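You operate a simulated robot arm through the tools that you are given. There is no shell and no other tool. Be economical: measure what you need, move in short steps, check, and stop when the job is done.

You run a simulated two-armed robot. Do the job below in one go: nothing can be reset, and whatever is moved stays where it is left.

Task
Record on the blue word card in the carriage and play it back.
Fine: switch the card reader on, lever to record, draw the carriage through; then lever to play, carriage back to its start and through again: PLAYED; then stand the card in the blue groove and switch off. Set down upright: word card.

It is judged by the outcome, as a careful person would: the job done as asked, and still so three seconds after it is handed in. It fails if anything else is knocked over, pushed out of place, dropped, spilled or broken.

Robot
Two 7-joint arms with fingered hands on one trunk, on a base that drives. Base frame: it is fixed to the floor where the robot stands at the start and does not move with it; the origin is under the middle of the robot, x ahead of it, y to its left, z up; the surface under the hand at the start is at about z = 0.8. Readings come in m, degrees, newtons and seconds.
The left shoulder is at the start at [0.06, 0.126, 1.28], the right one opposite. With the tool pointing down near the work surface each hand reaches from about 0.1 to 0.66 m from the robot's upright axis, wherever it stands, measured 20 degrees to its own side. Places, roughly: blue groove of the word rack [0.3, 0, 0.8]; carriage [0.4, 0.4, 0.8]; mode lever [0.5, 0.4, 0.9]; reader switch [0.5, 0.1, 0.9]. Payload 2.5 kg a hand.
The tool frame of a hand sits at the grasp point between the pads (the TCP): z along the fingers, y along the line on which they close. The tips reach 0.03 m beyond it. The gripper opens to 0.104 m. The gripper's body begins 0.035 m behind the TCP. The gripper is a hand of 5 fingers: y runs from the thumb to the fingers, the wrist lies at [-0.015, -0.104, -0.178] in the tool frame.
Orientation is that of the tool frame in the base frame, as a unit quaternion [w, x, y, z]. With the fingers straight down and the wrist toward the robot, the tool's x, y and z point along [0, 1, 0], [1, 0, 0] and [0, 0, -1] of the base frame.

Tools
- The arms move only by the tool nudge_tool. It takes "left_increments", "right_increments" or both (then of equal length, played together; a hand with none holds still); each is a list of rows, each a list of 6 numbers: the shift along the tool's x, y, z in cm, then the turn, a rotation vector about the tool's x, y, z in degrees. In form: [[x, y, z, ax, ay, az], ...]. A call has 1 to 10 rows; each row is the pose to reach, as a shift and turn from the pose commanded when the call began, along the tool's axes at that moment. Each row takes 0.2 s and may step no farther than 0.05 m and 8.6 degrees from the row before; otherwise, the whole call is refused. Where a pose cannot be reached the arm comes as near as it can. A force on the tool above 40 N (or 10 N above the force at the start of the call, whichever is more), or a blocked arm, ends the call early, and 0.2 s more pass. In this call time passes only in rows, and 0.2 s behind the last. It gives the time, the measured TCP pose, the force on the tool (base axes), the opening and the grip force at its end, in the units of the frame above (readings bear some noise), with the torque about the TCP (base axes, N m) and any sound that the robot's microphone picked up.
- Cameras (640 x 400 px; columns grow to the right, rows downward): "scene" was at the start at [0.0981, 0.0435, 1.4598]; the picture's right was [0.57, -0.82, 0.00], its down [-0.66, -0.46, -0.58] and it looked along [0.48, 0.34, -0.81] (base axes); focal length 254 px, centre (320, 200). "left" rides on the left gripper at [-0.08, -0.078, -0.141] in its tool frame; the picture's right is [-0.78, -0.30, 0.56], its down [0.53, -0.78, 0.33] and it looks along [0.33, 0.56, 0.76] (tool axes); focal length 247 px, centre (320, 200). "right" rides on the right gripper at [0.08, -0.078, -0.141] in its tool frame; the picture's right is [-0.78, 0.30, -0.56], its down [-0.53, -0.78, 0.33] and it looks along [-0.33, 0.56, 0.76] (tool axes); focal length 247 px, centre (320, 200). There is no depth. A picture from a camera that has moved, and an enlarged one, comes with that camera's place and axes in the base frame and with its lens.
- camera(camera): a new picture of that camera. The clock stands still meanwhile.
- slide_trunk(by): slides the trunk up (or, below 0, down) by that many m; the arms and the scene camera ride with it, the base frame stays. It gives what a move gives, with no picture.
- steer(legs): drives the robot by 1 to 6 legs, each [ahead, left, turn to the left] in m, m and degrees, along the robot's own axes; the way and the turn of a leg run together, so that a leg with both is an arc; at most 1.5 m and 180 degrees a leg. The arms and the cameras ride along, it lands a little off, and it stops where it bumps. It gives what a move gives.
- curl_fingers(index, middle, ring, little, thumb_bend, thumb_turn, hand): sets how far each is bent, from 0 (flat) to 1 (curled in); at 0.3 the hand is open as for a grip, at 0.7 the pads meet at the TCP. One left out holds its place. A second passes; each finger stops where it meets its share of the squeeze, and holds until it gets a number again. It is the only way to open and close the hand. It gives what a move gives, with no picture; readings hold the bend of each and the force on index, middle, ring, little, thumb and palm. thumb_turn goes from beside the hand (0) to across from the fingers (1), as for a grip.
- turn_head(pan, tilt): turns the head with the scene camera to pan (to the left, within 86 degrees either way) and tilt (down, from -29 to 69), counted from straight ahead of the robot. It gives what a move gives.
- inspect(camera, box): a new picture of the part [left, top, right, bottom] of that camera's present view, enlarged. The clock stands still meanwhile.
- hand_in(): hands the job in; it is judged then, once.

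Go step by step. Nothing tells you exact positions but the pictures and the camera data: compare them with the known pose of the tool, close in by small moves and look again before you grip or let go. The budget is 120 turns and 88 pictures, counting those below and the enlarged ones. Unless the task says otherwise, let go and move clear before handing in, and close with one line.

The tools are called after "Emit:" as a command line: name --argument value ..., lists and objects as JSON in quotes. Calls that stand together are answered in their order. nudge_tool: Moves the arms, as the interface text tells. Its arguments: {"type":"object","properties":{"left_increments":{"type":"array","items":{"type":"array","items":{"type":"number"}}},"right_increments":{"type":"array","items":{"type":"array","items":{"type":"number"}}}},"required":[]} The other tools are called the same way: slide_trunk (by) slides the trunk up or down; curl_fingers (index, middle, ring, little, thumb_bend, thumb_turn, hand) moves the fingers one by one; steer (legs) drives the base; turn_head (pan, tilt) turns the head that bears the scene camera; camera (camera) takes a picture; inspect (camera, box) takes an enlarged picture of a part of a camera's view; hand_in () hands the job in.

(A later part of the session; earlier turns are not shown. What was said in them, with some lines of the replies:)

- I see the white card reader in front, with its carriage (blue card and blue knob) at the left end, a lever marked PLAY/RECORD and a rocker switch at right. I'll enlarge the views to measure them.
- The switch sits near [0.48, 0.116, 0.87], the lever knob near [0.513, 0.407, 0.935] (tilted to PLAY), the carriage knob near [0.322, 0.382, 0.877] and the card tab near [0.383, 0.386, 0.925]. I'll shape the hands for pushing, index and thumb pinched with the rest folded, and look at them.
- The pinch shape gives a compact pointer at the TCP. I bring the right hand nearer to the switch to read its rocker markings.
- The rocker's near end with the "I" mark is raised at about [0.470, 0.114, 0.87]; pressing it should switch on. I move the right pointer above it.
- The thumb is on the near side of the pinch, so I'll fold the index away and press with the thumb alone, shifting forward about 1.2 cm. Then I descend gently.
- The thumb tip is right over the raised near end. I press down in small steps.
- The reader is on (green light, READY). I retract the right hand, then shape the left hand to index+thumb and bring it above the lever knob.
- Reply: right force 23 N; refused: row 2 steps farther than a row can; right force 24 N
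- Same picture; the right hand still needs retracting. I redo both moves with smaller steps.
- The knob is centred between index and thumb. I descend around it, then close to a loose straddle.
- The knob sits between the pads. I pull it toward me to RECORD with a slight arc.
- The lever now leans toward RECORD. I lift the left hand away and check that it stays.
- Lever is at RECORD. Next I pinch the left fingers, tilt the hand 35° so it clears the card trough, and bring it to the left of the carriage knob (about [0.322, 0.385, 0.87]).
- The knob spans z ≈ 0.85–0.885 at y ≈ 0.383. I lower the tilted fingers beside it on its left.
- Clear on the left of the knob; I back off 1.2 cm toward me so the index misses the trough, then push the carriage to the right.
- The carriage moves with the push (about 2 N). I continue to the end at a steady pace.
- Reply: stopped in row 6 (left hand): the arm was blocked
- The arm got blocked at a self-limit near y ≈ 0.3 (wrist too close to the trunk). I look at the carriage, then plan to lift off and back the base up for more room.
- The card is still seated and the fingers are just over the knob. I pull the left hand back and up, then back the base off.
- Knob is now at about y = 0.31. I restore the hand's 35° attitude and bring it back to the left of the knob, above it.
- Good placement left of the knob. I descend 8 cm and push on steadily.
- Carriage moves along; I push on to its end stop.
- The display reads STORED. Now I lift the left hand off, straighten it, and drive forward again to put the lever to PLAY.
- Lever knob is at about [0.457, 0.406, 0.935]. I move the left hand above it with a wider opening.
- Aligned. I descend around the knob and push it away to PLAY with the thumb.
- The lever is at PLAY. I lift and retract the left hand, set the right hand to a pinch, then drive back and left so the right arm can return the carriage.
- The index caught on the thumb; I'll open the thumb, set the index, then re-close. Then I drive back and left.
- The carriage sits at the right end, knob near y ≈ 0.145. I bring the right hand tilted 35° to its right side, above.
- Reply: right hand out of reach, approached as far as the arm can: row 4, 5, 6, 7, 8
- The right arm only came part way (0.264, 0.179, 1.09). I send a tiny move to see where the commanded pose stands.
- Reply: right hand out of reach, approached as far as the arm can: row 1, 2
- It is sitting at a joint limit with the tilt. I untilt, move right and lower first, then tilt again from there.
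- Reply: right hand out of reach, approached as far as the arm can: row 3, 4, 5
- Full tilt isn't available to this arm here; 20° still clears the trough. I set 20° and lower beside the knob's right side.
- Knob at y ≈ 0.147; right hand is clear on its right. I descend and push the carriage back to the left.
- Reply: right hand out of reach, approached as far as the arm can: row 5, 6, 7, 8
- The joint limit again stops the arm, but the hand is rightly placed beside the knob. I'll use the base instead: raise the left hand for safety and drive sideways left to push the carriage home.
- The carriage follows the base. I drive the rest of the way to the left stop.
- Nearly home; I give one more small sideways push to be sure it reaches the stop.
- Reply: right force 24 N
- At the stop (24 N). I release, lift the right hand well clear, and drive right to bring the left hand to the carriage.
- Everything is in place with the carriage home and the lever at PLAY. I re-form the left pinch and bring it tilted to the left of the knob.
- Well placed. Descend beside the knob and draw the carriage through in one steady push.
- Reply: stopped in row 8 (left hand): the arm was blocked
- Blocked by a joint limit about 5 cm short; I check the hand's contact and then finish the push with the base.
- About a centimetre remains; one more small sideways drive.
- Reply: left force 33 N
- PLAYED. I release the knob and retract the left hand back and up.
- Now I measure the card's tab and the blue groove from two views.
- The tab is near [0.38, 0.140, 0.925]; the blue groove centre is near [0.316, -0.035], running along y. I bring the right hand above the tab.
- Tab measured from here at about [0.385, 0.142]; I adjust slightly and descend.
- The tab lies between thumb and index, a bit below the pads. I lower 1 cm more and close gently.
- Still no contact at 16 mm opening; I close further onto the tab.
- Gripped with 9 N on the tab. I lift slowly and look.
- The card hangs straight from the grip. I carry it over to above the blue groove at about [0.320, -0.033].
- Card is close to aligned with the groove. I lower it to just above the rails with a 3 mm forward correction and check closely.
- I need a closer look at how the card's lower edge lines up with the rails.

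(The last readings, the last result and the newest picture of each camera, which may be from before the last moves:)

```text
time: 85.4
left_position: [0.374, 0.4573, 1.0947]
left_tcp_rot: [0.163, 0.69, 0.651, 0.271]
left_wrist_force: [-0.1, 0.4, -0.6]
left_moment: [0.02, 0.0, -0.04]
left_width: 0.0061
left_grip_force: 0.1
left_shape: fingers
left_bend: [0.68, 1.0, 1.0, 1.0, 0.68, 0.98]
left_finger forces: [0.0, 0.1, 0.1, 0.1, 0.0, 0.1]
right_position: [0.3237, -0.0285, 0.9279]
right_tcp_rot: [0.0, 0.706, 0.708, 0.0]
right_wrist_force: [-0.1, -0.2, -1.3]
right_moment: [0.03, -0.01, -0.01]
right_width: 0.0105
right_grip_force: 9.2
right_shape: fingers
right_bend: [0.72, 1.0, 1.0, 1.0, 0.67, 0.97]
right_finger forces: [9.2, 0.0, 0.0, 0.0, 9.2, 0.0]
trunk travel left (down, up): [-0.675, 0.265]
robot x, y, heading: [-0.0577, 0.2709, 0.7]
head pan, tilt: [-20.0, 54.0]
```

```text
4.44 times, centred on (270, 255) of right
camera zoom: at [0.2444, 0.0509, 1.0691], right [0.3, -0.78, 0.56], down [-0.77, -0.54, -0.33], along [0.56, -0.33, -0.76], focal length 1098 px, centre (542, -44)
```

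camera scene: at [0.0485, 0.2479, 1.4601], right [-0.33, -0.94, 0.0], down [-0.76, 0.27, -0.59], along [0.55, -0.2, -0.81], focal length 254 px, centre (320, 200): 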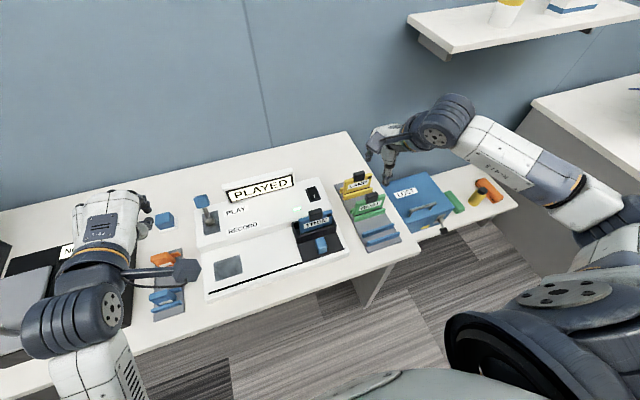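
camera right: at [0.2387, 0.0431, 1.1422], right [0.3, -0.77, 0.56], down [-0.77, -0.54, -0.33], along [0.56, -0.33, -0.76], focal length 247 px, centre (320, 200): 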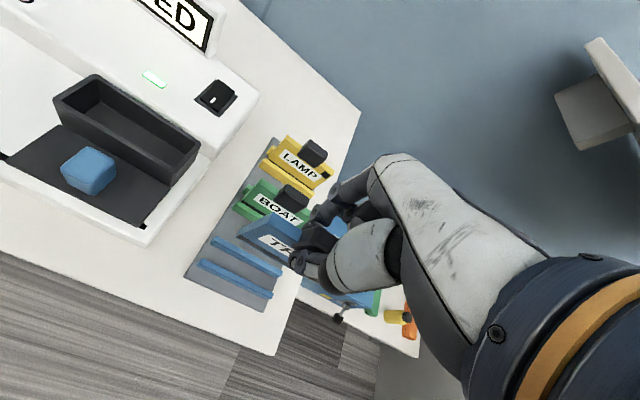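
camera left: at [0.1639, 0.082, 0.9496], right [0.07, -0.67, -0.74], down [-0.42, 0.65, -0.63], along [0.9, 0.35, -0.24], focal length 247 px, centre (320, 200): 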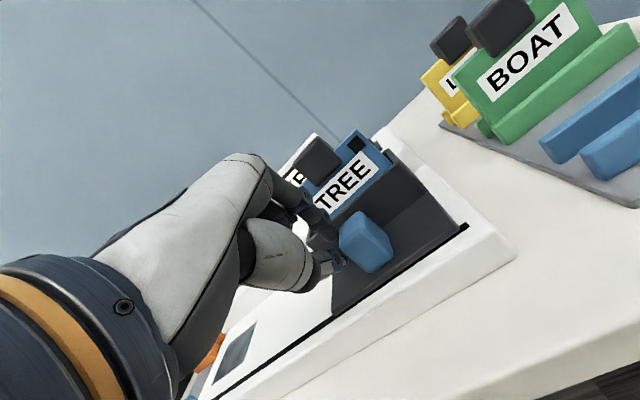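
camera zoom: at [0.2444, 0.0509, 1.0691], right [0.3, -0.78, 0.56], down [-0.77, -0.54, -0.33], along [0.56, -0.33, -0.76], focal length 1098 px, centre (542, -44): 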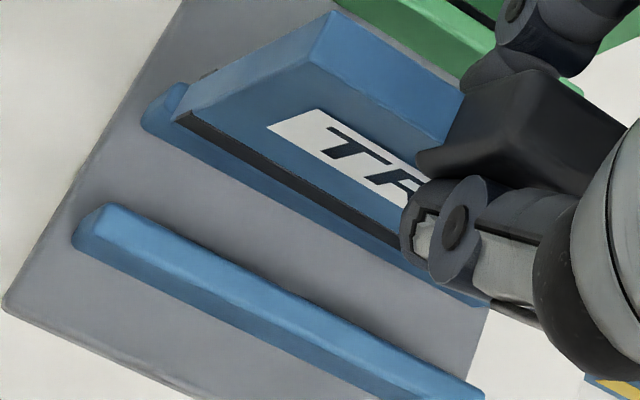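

The card's lower edge sits about 9 mm too far forward (over the back rail). I shift it back and lower 1 cm, then check again.

Emit:
nudge_tool --right_increments '[[0, -0.9, 0, 0, 0, 0], [-0.1, -0.9, 1, 0, 0, 0]]'

Emit:
inspect --camera "right" --box '[220, 210, 320, 300]'

```text
time: 86.0
left_position: [0.3729, 0.4586, 1.0948]
left_tcp_rot: [0.164, 0.69, 0.651, 0.27]
left_wrist_force: [0.0, 0.1, 0.6]
left_moment: [0.02, -0.03, 0.0]
left_width: 0.0061
left_grip_force: 0.0
left_shape: fingers
left_bend: [0.68, 1.0, 1.0, 1.0, 0.68, 0.98]
left_finger forces: [0.1, 0.0, 0.0, 0.1, 0.0, 0.1]
right_position: [0.3131, -0.0311, 0.9181]
right_tcp_rot: [0.001, 0.706, 0.708, 0.001]
right_wrist_force: [0.0, 0.9, -0.9]
right_moment: [-0.02, 0.03, 0.0]
right_width: 0.0107
right_grip_force: 9.4
right_shape: fingers
right_bend: [0.72, 1.0, 1.0, 1.0, 0.67, 0.97]
right_finger forces: [9.1, 0.0, 0.0, 0.1, 9.2, 0.0]
trunk travel left (down, up): [-0.675, 0.265]
robot x, y, heading: [-0.0616, 0.2715, 0.8]
head pan, tilt: [-20.0, 54.0]
```

```text
4.44 times, centred on (270, 255) of right
camera zoom: at [0.2345, 0.0492, 1.0586], right [0.3, -0.77, 0.56], down [-0.77, -0.54, -0.33], along [0.56, -0.33, -0.76], focal length 1098 px, centre (542, -44)
```

zoom: 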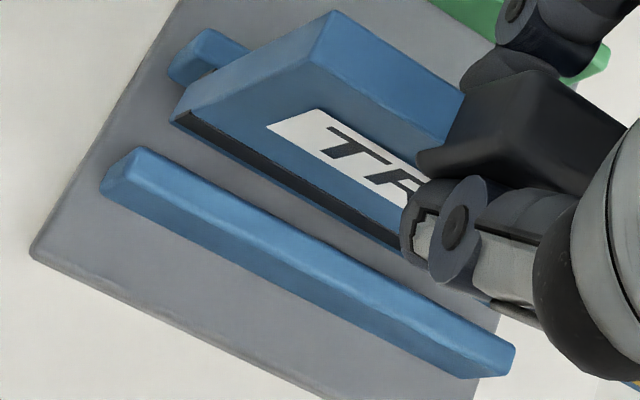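

Now the lower edge is centred between the rails (card 0.313–0.323, groove 0.310–0.328). I lower it into the groove, watching the force.

Emit:
nudge_tool --right_increments '[[0, 0, 0.6, 0, 0, 0], [0, 0, 1.2, 0, 0, 0], [0, 0, 1.7, 0, 0, 0]]'

Emit:
nudge_tool --right_increments '[[0, 0, 0.3, 0, 0, 0], [0, 0, 0.6, 0, 0, 0]]'

Emit:
inspect --camera "right" --box '[200, 190, 340, 310]'

```text
time: 86.8
left_position: [0.3721, 0.458, 1.0946]
left_tcp_rot: [0.164, 0.691, 0.65, 0.271]
left_wrist_force: [-0.8, 0.5, -0.2]
left_moment: [0.0, 0.01, -0.02]
left_width: 0.0058
left_grip_force: 0.1
left_shape: fingers
left_bend: [0.68, 1.0, 1.0, 1.0, 0.68, 0.98]
left_finger forces: [0.0, 0.0, 0.0, 0.0, 0.0, 0.0]
right_position: [0.3135, -0.0294, 0.9025]
right_tcp_rot: [0.001, 0.706, 0.709, 0.001]
right_wrist_force: [0.1, -0.7, -0.9]
right_moment: [-0.03, 0.0, 0.01]
right_width: 0.0106
right_grip_force: 9.0
right_shape: fingers
right_bend: [0.72, 1.0, 1.0, 1.0, 0.67, 0.97]
right_finger forces: [9.2, 0.0, 0.0, 0.0, 9.2, 0.1]
trunk travel left (down, up): [-0.675, 0.265]
robot x, y, heading: [-0.0568, 0.2707, 0.3]
head pan, tilt: [-20.0, 54.0]
```

```text
time: 87.4
left_position: [0.3728, 0.4594, 1.0942]
left_tcp_rot: [0.164, 0.69, 0.651, 0.27]
left_wrist_force: [0.1, 0.5, -0.1]
left_moment: [-0.01, -0.01, 0.01]
left_width: 0.0058
left_grip_force: 0.0
left_shape: fingers
left_bend: [0.68, 1.0, 1.0, 1.0, 0.68, 0.98]
left_finger forces: [0.0, 0.1, 0.0, 0.0, 0.1, 0.0]
right_position: [0.3144, -0.0301, 0.8978]
right_tcp_rot: [0.002, 0.706, 0.708, 0.002]
right_wrist_force: [-0.2, -1.3, 6.2]
right_moment: [0.04, 0.03, 0.06]
right_width: 0.0105
right_grip_force: 9.9
right_shape: fingers
right_bend: [0.72, 1.0, 1.0, 1.0, 0.67, 0.97]
right_finger forces: [10.3, 0.0, 0.0, 0.0, 10.1, 0.1]
trunk travel left (down, up): [-0.675, 0.265]
robot x, y, heading: [-0.063, 0.2723, 0.5]
head pan, tilt: [-20.0, 54.0]
```

```text
3.33 times, centred on (270, 250) of right
camera zoom: at [0.2349, 0.0497, 1.0374], right [0.3, -0.77, 0.56], down [-0.77, -0.54, -0.34], along [0.56, -0.33, -0.76], focal length 823 px, centre (487, 33)
```

zoom: 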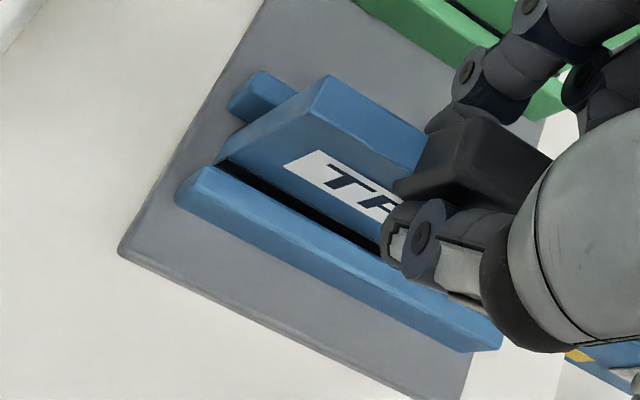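

The card touched bottom (6 N) standing between the rails like its neighbours. I open the fingers a little and look.

Emit:
curl_fingers --hand "right" --thumb_bend 0.6 --index 0.63

Emit:
inspect --camera "right" --box '[200, 150, 360, 310]'

```text
time: 88.4
left_position: [0.3738, 0.4584, 1.0953]
left_tcp_rot: [0.164, 0.69, 0.651, 0.271]
left_wrist_force: [0.4, -0.2, -0.3]
left_moment: [0.02, 0.01, 0.0]
left_width: 0.0054
left_grip_force: 0.0
left_shape: fingers
left_bend: [0.68, 1.0, 1.0, 1.0, 0.68, 0.98]
left_finger forces: [0.0, 0.0, 0.1, 0.0, 0.0, 0.0]
right_position: [0.3147, -0.0299, 0.8953]
right_tcp_rot: [0.001, 0.706, 0.708, 0.001]
right_wrist_force: [0.5, 0.8, 0.2]
right_moment: [-0.01, 0.01, 0.03]
right_width: 0.0216
right_grip_force: 0.1
right_shape: fingers
right_bend: [0.63, 1.0, 1.0, 1.0, 0.6, 0.97]
right_finger forces: [0.0, 0.1, 0.1, 0.1, 0.0, 0.0]
trunk travel left (down, up): [-0.675, 0.265]
robot x, y, heading: [-0.0611, 0.2692, 0.4]
head pan, tilt: [-20.0, 54.0]
```

```text
2.50 times, centred on (280, 230) of right
camera zoom: at [0.2348, 0.0493, 1.0363], right [0.3, -0.77, 0.56], down [-0.77, -0.54, -0.33], along [0.56, -0.33, -0.76], focal length 617 px, centre (420, 125)
```

zoom: 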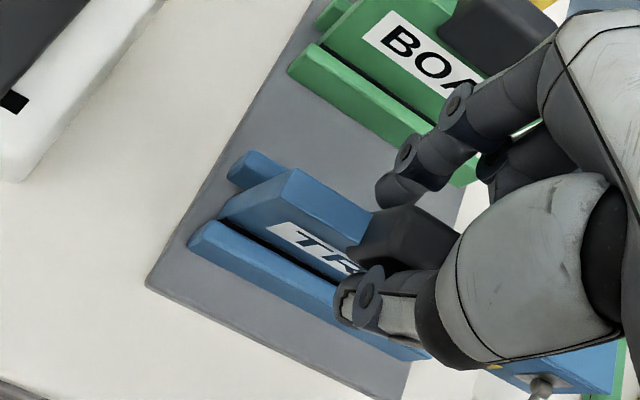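

The card stands seated between the rails, fingers free. I open a touch more and lift straight up.

Emit:
curl_fingers --hand "right" --thumb_bend 0.54 --index 0.56

Emit:
nudge_tool --right_increments '[[0, 0, -1.5, 0, 0, 0], [0, 0, -4, 0, 0, 0], [0, 0, -8, 0, 0, 0], [0, 0, -12, 0, 0, 0]]'

Emit:
camera --camera "right"

```text
time: 89.4
left_position: [0.3722, 0.4581, 1.0962]
left_tcp_rot: [0.164, 0.69, 0.651, 0.27]
left_wrist_force: [-0.3, 0.4, -0.3]
left_moment: [0.0, -0.02, 0.0]
left_width: 0.0058
left_grip_force: 0.0
left_shape: fingers
left_bend: [0.68, 1.0, 1.0, 1.0, 0.68, 0.98]
left_finger forces: [0.0, 0.1, 0.1, 0.0, 0.0, 0.1]
right_position: [0.3138, -0.0295, 0.8956]
right_tcp_rot: [0.001, 0.706, 0.708, 0.0]
right_wrist_force: [0.8, 0.1, 0.8]
right_moment: [-0.05, 0.02, 0.01]
right_width: 0.0386
right_grip_force: 0.0
right_shape: fingers
right_bend: [0.56, 1.0, 1.0, 1.0, 0.54, 0.97]
right_finger forces: [0.0, 0.0, 0.0, 0.0, 0.0, 0.1]
trunk travel left (down, up): [-0.675, 0.265]
robot x, y, heading: [-0.0613, 0.2678, 0.6]
head pan, tilt: [-20.0, 54.0]
```

```text
time: 90.4
left_position: [0.3731, 0.459, 1.095]
left_tcp_rot: [0.164, 0.69, 0.651, 0.27]
left_wrist_force: [-0.8, 0.5, -0.6]
left_moment: [0.01, 0.02, 0.01]
left_width: 0.006
left_grip_force: 0.1
left_shape: fingers
left_bend: [0.68, 1.0, 1.0, 1.0, 0.68, 0.98]
left_finger forces: [0.1, 0.1, 0.1, 0.0, 0.0, 0.1]
right_position: [0.3145, -0.0291, 1.0167]
right_tcp_rot: [0.001, 0.706, 0.708, 0.001]
right_wrist_force: [0.7, 0.0, 0.4]
right_moment: [0.0, -0.04, -0.01]
right_width: 0.0387
right_grip_force: 0.0
right_shape: fingers
right_bend: [0.56, 1.0, 1.0, 1.0, 0.54, 0.97]
right_finger forces: [0.0, 0.0, 0.0, 0.0, 0.1, 0.0]
trunk travel left (down, up): [-0.675, 0.265]
robot x, y, heading: [-0.0637, 0.2698, 0.3]
head pan, tilt: [-20.0, 54.0]
```

```text
7 pictures are left
camera right: at [0.2354, 0.0507, 1.1567], right [0.3, -0.77, 0.56], down [-0.77, -0.54, -0.33], along [0.56, -0.33, -0.76], focal length 247 px, centre (320, 200)
```

right: 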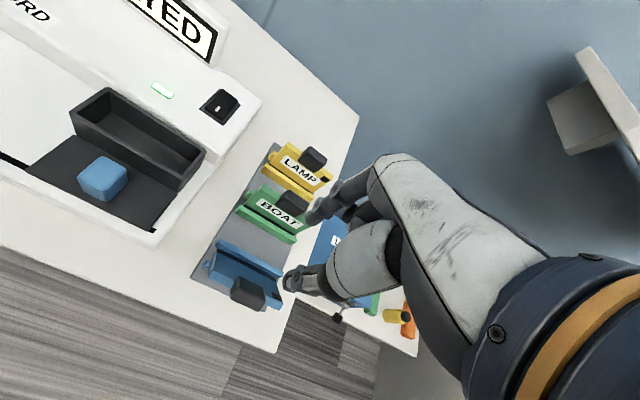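

The card now looks to be leaning toward me. I zoom in to check.

Emit:
inspect --camera "right" --box '[180, 130, 340, 330]'

```text
2.00 times, centred on (260, 230) of right
camera zoom: at [0.2354, 0.0507, 1.1567], right [0.3, -0.77, 0.56], down [-0.77, -0.54, -0.33], along [0.56, -0.33, -0.76], focal length 494 px, centre (440, 140)
```

zoom: 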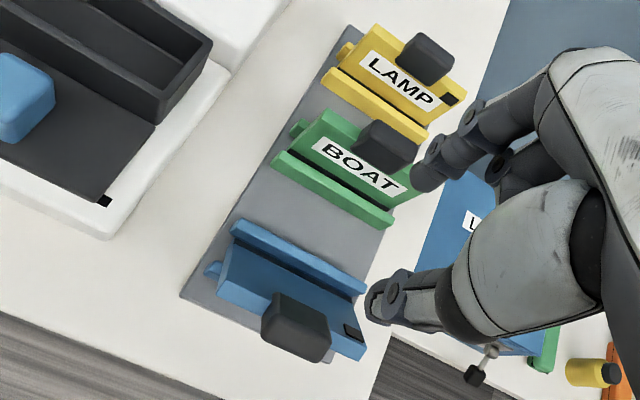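

The card tipped 24° forward when the fingers let go, but it's still in its groove. I'll straddle its tab again with a wide opening (thumb in front), to push it upright and release it without any pad pressure.

Emit:
curl_fingers --hand "right" --thumb_bend 0.45 --index 0.45

Emit:
nudge_tool --right_increments '[[0, -3, 0, 0, 0, 0], [0, -3, 4, 0, 0, 0], [0, -3, 7.5, 0, 0, 0], [0, -3, 10, 0, 0, 0], [0, -3, 11.5, 0, 0, 0]]'

Emit:
inspect --camera "right" --box '[200, 150, 380, 310]'

```text
time: 91.4
left_position: [0.3729, 0.4583, 1.0957]
left_tcp_rot: [0.164, 0.691, 0.651, 0.27]
left_wrist_force: [-1.0, 0.8, -0.2]
left_moment: [0.01, 0.0, 0.03]
left_width: 0.0059
left_grip_force: 0.0
left_shape: fingers
left_bend: [0.68, 1.0, 1.0, 1.0, 0.68, 0.98]
left_finger forces: [0.1, 0.0, 0.1, 0.0, 0.0, 0.1]
right_position: [0.3147, -0.0288, 1.0169]
right_tcp_rot: [0.001, 0.706, 0.708, 0.001]
right_wrist_force: [-0.1, 0.1, -1.0]
right_moment: [0.0, -0.01, 0.02]
right_width: 0.0647
right_grip_force: 0.1
right_shape: fingers
right_bend: [0.45, 1.0, 1.0, 1.0, 0.45, 0.97]
right_finger forces: [0.1, 0.0, 0.1, 0.0, 0.0, 0.0]
trunk travel left (down, up): [-0.675, 0.265]
robot x, y, heading: [-0.0605, 0.2734, 0.3]
head pan, tilt: [-20.0, 54.0]
```

```text
time: 92.6
left_position: [0.3724, 0.4584, 1.096]
left_tcp_rot: [0.164, 0.69, 0.651, 0.271]
left_wrist_force: [-0.2, 0.2, 0.0]
left_moment: [0.01, -0.01, 0.02]
left_width: 0.0058
left_grip_force: 0.0
left_shape: fingers
left_bend: [0.68, 1.0, 1.0, 1.0, 0.68, 0.98]
left_finger forces: [0.0, 0.1, 0.0, 0.0, 0.0, 0.0]
right_position: [0.2837, -0.0309, 0.9019]
right_tcp_rot: [0.002, 0.706, 0.709, 0.001]
right_wrist_force: [0.2, 0.1, -0.9]
right_moment: [0.0, -0.01, 0.01]
right_width: 0.065
right_grip_force: 0.1
right_shape: fingers
right_bend: [0.45, 1.0, 1.0, 1.0, 0.45, 0.97]
right_finger forces: [0.1, 0.0, 0.1, 0.0, 0.0, 0.0]
trunk travel left (down, up): [-0.675, 0.265]
robot x, y, heading: [-0.0591, 0.2671, 0.6]
head pan, tilt: [-20.0, 54.0]
```

```text
2.50 times, centred on (290, 230) of right
camera zoom: at [0.2046, 0.0485, 1.0415], right [0.3, -0.77, 0.56], down [-0.77, -0.54, -0.33], along [0.56, -0.33, -0.76], focal length 617 px, centre (395, 125)
```

zoom: 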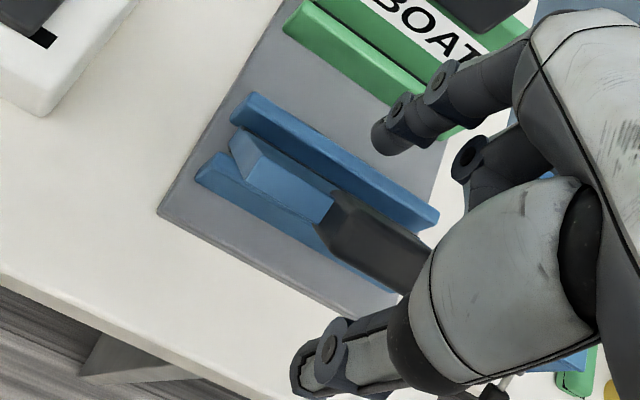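

The tab is safely between thumb and index. I narrow the straddle, then push slowly +x with the thumb to stand the card up.

Emit:
curl_fingers --hand "right" --thumb_bend 0.58 --index 0.58

Emit:
nudge_tool --right_increments '[[0, 0.5, 0, 0, 0, 0], [0, 1, 0, 0, 0, 0], [0, 1.5, 0, 0, 0, 0], [0, 2, 0, 0, 0, 0], [0, 2.5, 0, 0, 0, 0], [0, 3, 0, 0, 0, 0], [0, 3.3, 0, 0, 0, 0], [0, 3.6, 0, 0, 0, 0]]'

Emit:
curl_fingers --hand "right" --thumb_bend 0.65 --index 0.65

Emit:
inspect --camera "right" --box '[200, 150, 380, 310]'

```text
time: 93.6
left_position: [0.3731, 0.4587, 1.0958]
left_tcp_rot: [0.164, 0.69, 0.651, 0.27]
left_wrist_force: [-0.3, 0.2, -0.3]
left_moment: [0.0, -0.03, 0.0]
left_width: 0.0059
left_grip_force: 0.1
left_shape: fingers
left_bend: [0.68, 1.0, 1.0, 1.0, 0.68, 0.98]
left_finger forces: [0.0, 0.1, 0.0, 0.1, 0.0, 0.0]
right_position: [0.2844, -0.0308, 0.9011]
right_tcp_rot: [0.001, 0.706, 0.709, 0.0]
right_wrist_force: [0.4, -0.9, -0.4]
right_moment: [0.01, 0.02, 0.04]
right_width: 0.0346
right_grip_force: 0.1
right_shape: fingers
right_bend: [0.57, 1.0, 1.0, 1.0, 0.57, 0.97]
right_finger forces: [0.1, 0.1, 0.0, 0.0, 0.0, 0.1]
trunk travel left (down, up): [-0.675, 0.265]
robot x, y, heading: [-0.0607, 0.2694, 0.5]
head pan, tilt: [-20.0, 54.0]
```

```text
time: 95.4
left_position: [0.3721, 0.4582, 1.0945]
left_tcp_rot: [0.164, 0.69, 0.651, 0.271]
left_wrist_force: [-0.6, 1.2, 0.1]
left_moment: [0.01, -0.02, 0.0]
left_width: 0.006
left_grip_force: 0.1
left_shape: fingers
left_bend: [0.68, 1.0, 1.0, 1.0, 0.68, 0.98]
left_finger forces: [0.1, 0.0, 0.1, 0.0, 0.0, 0.0]
right_position: [0.3209, -0.0314, 0.9003]
right_tcp_rot: [0.001, 0.706, 0.708, 0.0]
right_wrist_force: [0.0, 0.1, -0.5]
right_moment: [0.05, 0.01, -0.02]
right_width: 0.0341
right_grip_force: 0.1
right_shape: fingers
right_bend: [0.57, 1.0, 1.0, 1.0, 0.57, 0.97]
right_finger forces: [0.0, 0.1, 0.0, 0.0, 0.2, 0.0]
trunk travel left (down, up): [-0.675, 0.265]
robot x, y, heading: [-0.0583, 0.2674, 0.4]
head pan, tilt: [-20.0, 54.0]
```

```text
time: 96.4
left_position: [0.3728, 0.4588, 1.0956]
left_tcp_rot: [0.164, 0.69, 0.651, 0.27]
left_wrist_force: [0.3, -0.3, -0.8]
left_moment: [0.01, 0.0, -0.01]
left_width: 0.0058
left_grip_force: 0.0
left_shape: fingers
left_bend: [0.68, 1.0, 1.0, 1.0, 0.68, 0.98]
left_finger forces: [0.0, 0.0, 0.0, 0.0, 0.1, 0.0]
right_position: [0.3209, -0.0311, 0.9012]
right_tcp_rot: [0.002, 0.706, 0.709, 0.001]
right_wrist_force: [-0.9, -0.1, 0.7]
right_moment: [0.02, -0.06, 0.0]
right_width: 0.015
right_grip_force: 0.4
right_shape: fingers
right_bend: [0.64, 1.0, 1.0, 1.0, 0.64, 0.97]
right_finger forces: [0.4, 0.0, 0.0, 0.1, 0.3, 0.0]
trunk travel left (down, up): [-0.675, 0.265]
robot x, y, heading: [-0.0596, 0.2686, 0.5]
head pan, tilt: [-20.0, 54.0]
```

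```text
2.50 times, centred on (290, 230) of right
camera zoom: at [0.2415, 0.0487, 1.041], right [0.3, -0.77, 0.56], down [-0.77, -0.54, -0.33], along [0.56, -0.33, -0.76], focal length 617 px, centre (395, 125)
```

zoom: 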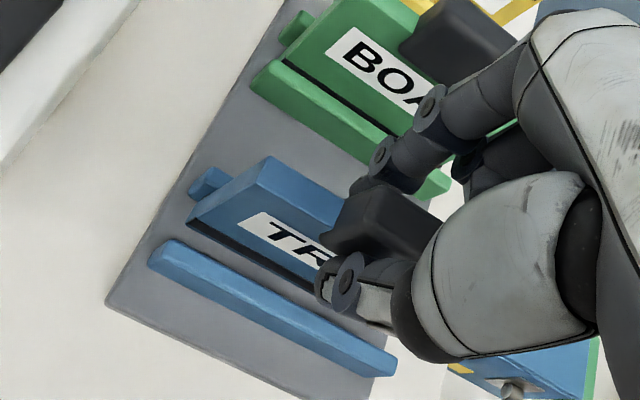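

The card is upright again, lightly held (0.4 N each side, centred). I open both fingers evenly by a little so nothing pushes it, and lift off.

Emit:
curl_fingers --hand "right" --thumb_bend 0.62 --index 0.62

Emit:
inspect --camera "right" --box '[200, 150, 380, 310]'

```text
time: 97.4
left_position: [0.3717, 0.4587, 1.0956]
left_tcp_rot: [0.164, 0.691, 0.651, 0.27]
left_wrist_force: [0.7, 0.9, 0.2]
left_moment: [-0.02, -0.01, 0.01]
left_width: 0.0059
left_grip_force: 0.0
left_shape: fingers
left_bend: [0.68, 1.0, 1.0, 1.0, 0.68, 0.98]
left_finger forces: [0.1, 0.0, 0.0, 0.0, 0.0, 0.1]
right_position: [0.3205, -0.0306, 0.9008]
right_tcp_rot: [0.001, 0.706, 0.708, 0.001]
right_wrist_force: [0.0, -0.3, -0.1]
right_moment: [0.03, 0.02, 0.04]
right_width: 0.0205
right_grip_force: 0.0
right_shape: fingers
right_bend: [0.62, 1.0, 1.0, 1.0, 0.62, 0.97]
right_finger forces: [0.0, 0.0, 0.0, 0.0, 0.1, 0.1]
trunk travel left (down, up): [-0.675, 0.265]
robot x, y, heading: [-0.0593, 0.2708, 0.6]
head pan, tilt: [-20.0, 54.0]
```

```text
2.50 times, centred on (290, 230) of right
camera zoom: at [0.2416, 0.0487, 1.041], right [0.3, -0.77, 0.56], down [-0.77, -0.54, -0.33], along [0.56, -0.33, -0.76], focal length 617 px, centre (395, 125)
```

zoom: 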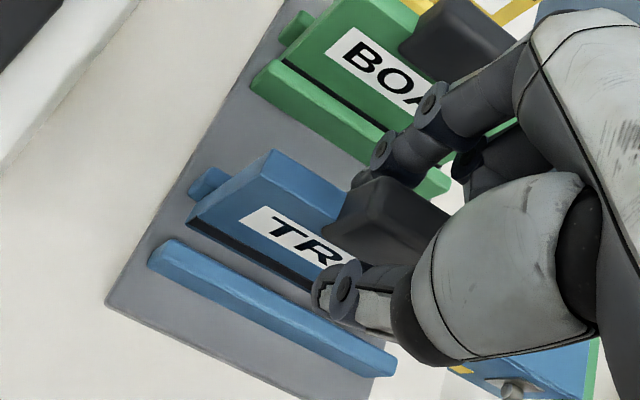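

The card stands free between the fingers (no forces). I lift straight up slowly with the fingers unchanged.

Emit:
nudge_tool --right_increments '[[0, 0, -0.7, 0, 0, 0], [0, 0, -1.4, 0, 0, 0], [0, 0, -2.1, 0, 0, 0], [0, 0, -2.8, 0, 0, 0], [0, 0, -3.6, 0, 0, 0], [0, 0, -4.6, 0, 0, 0], [0, 0, -6.5, 0, 0, 0], [0, 0, -10, 0, 0, 0]]'

Emit:
inspect --camera "right" --box '[180, 130, 340, 330]'

```text
time: 99.2
left_position: [0.3721, 0.4588, 1.0956]
left_tcp_rot: [0.163, 0.69, 0.651, 0.27]
left_wrist_force: [0.6, 0.3, 0.4]
left_moment: [0.0, -0.02, -0.01]
left_width: 0.0059
left_grip_force: 0.1
left_shape: fingers
left_bend: [0.68, 1.0, 1.0, 1.0, 0.68, 0.98]
left_finger forces: [0.0, 0.1, 0.0, 0.0, 0.1, 0.0]
right_position: [0.3203, -0.0293, 1.0011]
right_tcp_rot: [0.0, 0.706, 0.708, 0.0]
right_wrist_force: [0.7, -0.2, 0.5]
right_moment: [0.03, -0.02, 0.0]
right_width: 0.0206
right_grip_force: 0.1
right_shape: fingers
right_bend: [0.62, 1.0, 1.0, 1.0, 0.62, 0.97]
right_finger forces: [0.0, 0.0, 0.0, 0.2, 0.0, 0.0]
trunk travel left (down, up): [-0.675, 0.265]
robot x, y, heading: [-0.0631, 0.271, 0.5]
head pan, tilt: [-20.0, 54.0]
```

```text
2.00 times, centred on (260, 230) of right
camera zoom: at [0.2417, 0.0497, 1.1415], right [0.3, -0.78, 0.56], down [-0.78, -0.54, -0.33], along [0.56, -0.33, -0.76], focal length 494 px, centre (440, 140)
```

zoom: 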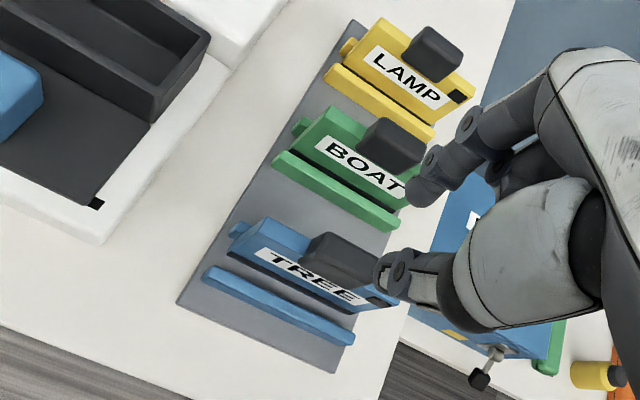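

TREE stands upright in the blue groove, at the same height as BOAT and LAMP. Now I fold the index and take the thumb over the far end of the rocker to switch off.

Emit:
nudge_tool --right_increments '[[0, 0, -3, 0, 0, 0], [2.4, 3, -4, 0, 0, 0], [4.8, 6, -4, 0, 0, 0], [7.2, 9, -4, 0, 0, 0], [9.6, 12, -4, 0, 0, 0], [12, 15.2, -3, 0, 0, 0], [14.3, 18.1, -1, 0, 0, 0], [14.3, 18.1, 2, 0, 0, 0], [14.3, 18.1, 5, 0, 0, 0]]'

Emit:
curl_fingers --hand "right" --index 1 --thumb_bend 0.5

Emit:
curl_fingers --hand "right" --thumb_bend 0.68

Emit:
inspect --camera "right" --box '[200, 150, 420, 300]'

```text
time: 101.2
left_position: [0.3744, 0.4582, 1.0964]
left_tcp_rot: [0.165, 0.691, 0.65, 0.27]
left_wrist_force: [0.1, -0.8, 0.1]
left_moment: [-0.02, 0.01, 0.0]
left_width: 0.0059
left_grip_force: 0.2
left_shape: fingers
left_bend: [0.68, 1.0, 1.0, 1.0, 0.68, 0.98]
left_finger forces: [0.0, 0.0, 0.0, 0.0, 0.0, 0.0]
right_position: [0.5002, 0.1122, 0.9531]
right_tcp_rot: [0.001, 0.706, 0.708, 0.002]
right_wrist_force: [-0.4, 0.4, 0.2]
right_moment: [-0.01, -0.01, -0.01]
right_width: 0.0207
right_grip_force: 0.2
right_shape: fingers
right_bend: [0.62, 1.0, 1.0, 1.0, 0.62, 0.97]
right_finger forces: [0.0, 0.1, 0.0, 0.0, 0.0, 0.0]
trunk travel left (down, up): [-0.675, 0.265]
robot x, y, heading: [-0.0595, 0.2678, 0.6]
head pan, tilt: [-20.0, 54.0]
```

```text
time: 102.2
left_position: [0.3733, 0.4581, 1.0953]
left_tcp_rot: [0.164, 0.69, 0.651, 0.27]
left_wrist_force: [-0.5, -0.4, -0.7]
left_moment: [0.01, -0.01, -0.02]
left_width: 0.0057
left_grip_force: 0.0
left_shape: fingers
left_bend: [0.68, 1.0, 1.0, 1.0, 0.68, 0.98]
left_finger forces: [0.0, 0.0, 0.0, 0.0, 0.0, 0.0]
right_position: [0.5002, 0.112, 0.9535]
right_tcp_rot: [0.001, 0.706, 0.708, 0.001]
right_wrist_force: [0.9, 0.2, 0.1]
right_moment: [0.0, 0.03, 0.04]
right_width: 0.055
right_grip_force: 0.1
right_shape: fingers
right_bend: [1.0, 1.0, 1.0, 1.0, 0.5, 0.97]
right_finger forces: [0.0, 0.0, 0.0, 0.0, 0.0, 0.0]
trunk travel left (down, up): [-0.675, 0.265]
robot x, y, heading: [-0.0559, 0.2672, 0.4]
head pan, tilt: [-20.0, 54.0]
```

```text
time: 103.2
left_position: [0.3731, 0.4584, 1.0951]
left_tcp_rot: [0.164, 0.69, 0.651, 0.27]
left_wrist_force: [0.7, 0.1, 0.2]
left_moment: [-0.02, -0.02, 0.02]
left_width: 0.0062
left_grip_force: 0.0
left_shape: fingers
left_bend: [0.68, 1.0, 1.0, 1.0, 0.68, 0.98]
left_finger forces: [0.0, 0.0, 0.1, 0.0, 0.1, 0.0]
right_position: [0.5001, 0.1124, 0.9537]
right_tcp_rot: [0.0, 0.706, 0.708, 0.001]
right_wrist_force: [-0.4, 0.1, 0.1]
right_moment: [0.01, -0.01, -0.02]
right_width: 0.0474
right_grip_force: 0.1
right_shape: fingers
right_bend: [1.0, 1.0, 1.0, 1.0, 0.68, 0.97]
right_finger forces: [0.0, 0.1, 0.0, 0.0, 0.0, 0.0]
trunk travel left (down, up): [-0.675, 0.265]
robot x, y, heading: [-0.0634, 0.2725, 0.4]
head pan, tilt: [-20.0, 54.0]
```

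```text
2.67 times, centred on (310, 225) of right
camera zoom: at [0.421, 0.1915, 1.0937], right [0.3, -0.77, 0.56], down [-0.77, -0.54, -0.33], along [0.56, -0.33, -0.76], focal length 659 px, centre (347, 133)
```

zoom: 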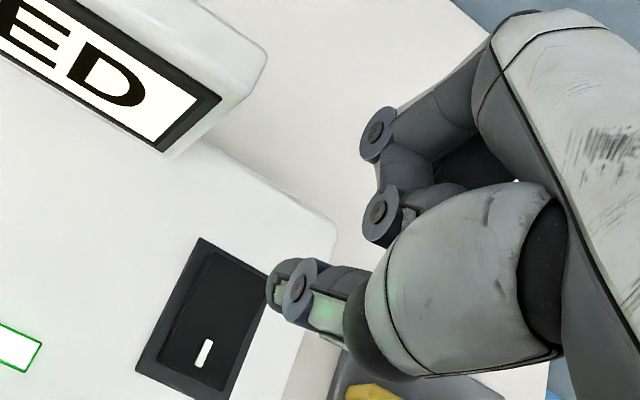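

The rocker's far end is at x ≈ 0.50. I shift forward 7 mm and press down.

Emit:
nudge_tool --right_increments '[[0.3, 0.7, 2, 0, 0, 0], [0.3, 0.7, 4, 0, 0, 0], [0.3, 0.7, 4.8, 0, 0, 0], [0.3, 0.7, 5.3, 0, 0, 0], [0.3, 0.7, 5.7, 0, 0, 0], [0.3, 0.7, 6.1, 0, 0, 0]]'

Emit:
nudge_tool --right_increments '[[0, 0, -4, 0, 0, 0], [0, -2, -8, 0, 0, 0], [0, -5, -11, 0, 0, 0], [0, -9, -13, 0, 0, 0], [0, -13, -14, 0, 0, 0], [0, -17, -14, 0, 0, 0]]'

Emit:
camera --camera "scene"

```text
time: 104.7
left_position: [0.3735, 0.4591, 1.0945]
left_tcp_rot: [0.163, 0.69, 0.651, 0.271]
left_wrist_force: [0.3, 0.6, 0.7]
left_moment: [0.0, 0.02, 0.02]
left_width: 0.0062
left_grip_force: 0.1
left_shape: fingers
left_bend: [0.68, 1.0, 1.0, 1.0, 0.68, 0.98]
left_finger forces: [0.0, 0.1, 0.0, 0.0, 0.1, 0.0]
right_position: [0.5135, 0.1198, 0.8993]
right_tcp_rot: [0.004, 0.706, 0.709, 0.011]
right_wrist_force: [-1.8, -0.7, 12.1]
right_moment: [0.05, 0.28, 0.03]
right_width: 0.0471
right_grip_force: 5.5
right_shape: fingers
right_bend: [1.0, 1.0, 1.0, 1.0, 0.69, 0.98]
right_finger forces: [0.0, 0.0, 0.1, 0.0, 11.5, 0.0]
trunk travel left (down, up): [-0.675, 0.265]
robot x, y, heading: [-0.0605, 0.2689, 0.6]
head pan, tilt: [-20.0, 54.0]
stopped in row 6 (right hand): the force on the tool passed its limit at 40 N (the readings are from after the stop); the commanded pose is now the measured one
```

```text
time: 106.0
left_position: [0.3711, 0.4591, 1.0955]
left_tcp_rot: [0.164, 0.69, 0.651, 0.27]
left_wrist_force: [0.6, -0.8, -0.1]
left_moment: [0.02, -0.02, -0.01]
left_width: 0.0061
left_grip_force: 0.0
left_shape: fingers
left_bend: [0.68, 1.0, 1.0, 1.0, 0.68, 0.98]
left_finger forces: [0.0, 0.0, 0.0, 0.0, 0.0, 0.1]
right_position: [0.3379, 0.1172, 1.0339]
right_tcp_rot: [0.004, 0.706, 0.708, 0.008]
right_wrist_force: [-0.2, 0.3, -0.8]
right_moment: [0.01, 0.02, 0.0]
right_width: 0.047
right_grip_force: 0.1
right_shape: fingers
right_bend: [1.0, 1.0, 1.0, 1.0, 0.68, 0.98]
right_finger forces: [0.1, 0.1, 0.0, 0.0, 0.0, 0.0]
trunk travel left (down, up): [-0.675, 0.265]
robot x, y, heading: [-0.0582, 0.2686, 0.4]
head pan, tilt: [-20.0, 54.0]
```

```text
0 pictures are left
camera scene: at [0.0479, 0.2477, 1.4601], right [-0.33, -0.94, 0.0], down [-0.76, 0.27, -0.59], along [0.55, -0.2, -0.81], focal length 254 px, centre (320, 200)
```

scene: 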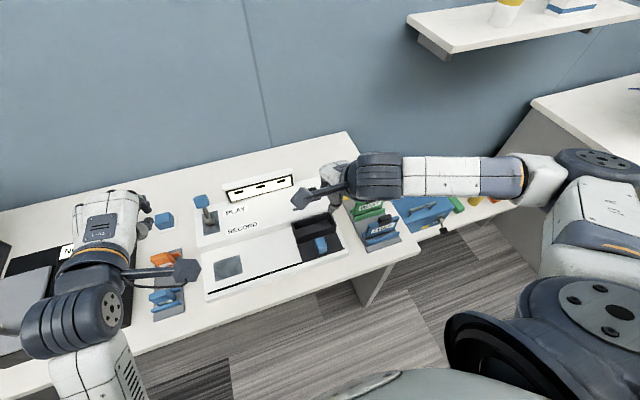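

The display shows its off-state dashes, no green light is visible, TREE stands in the blue groove, and both hands are clear. I hand the job in.

Emit:
hand_in

```text
The job is handed in.
```

The blue TREE card was recorded (STORED) and played back (PLAYED); it now stands in the blue groove and the reader is off. When I first let go of it there it tipped forward in the groove, and I stood it upright again.
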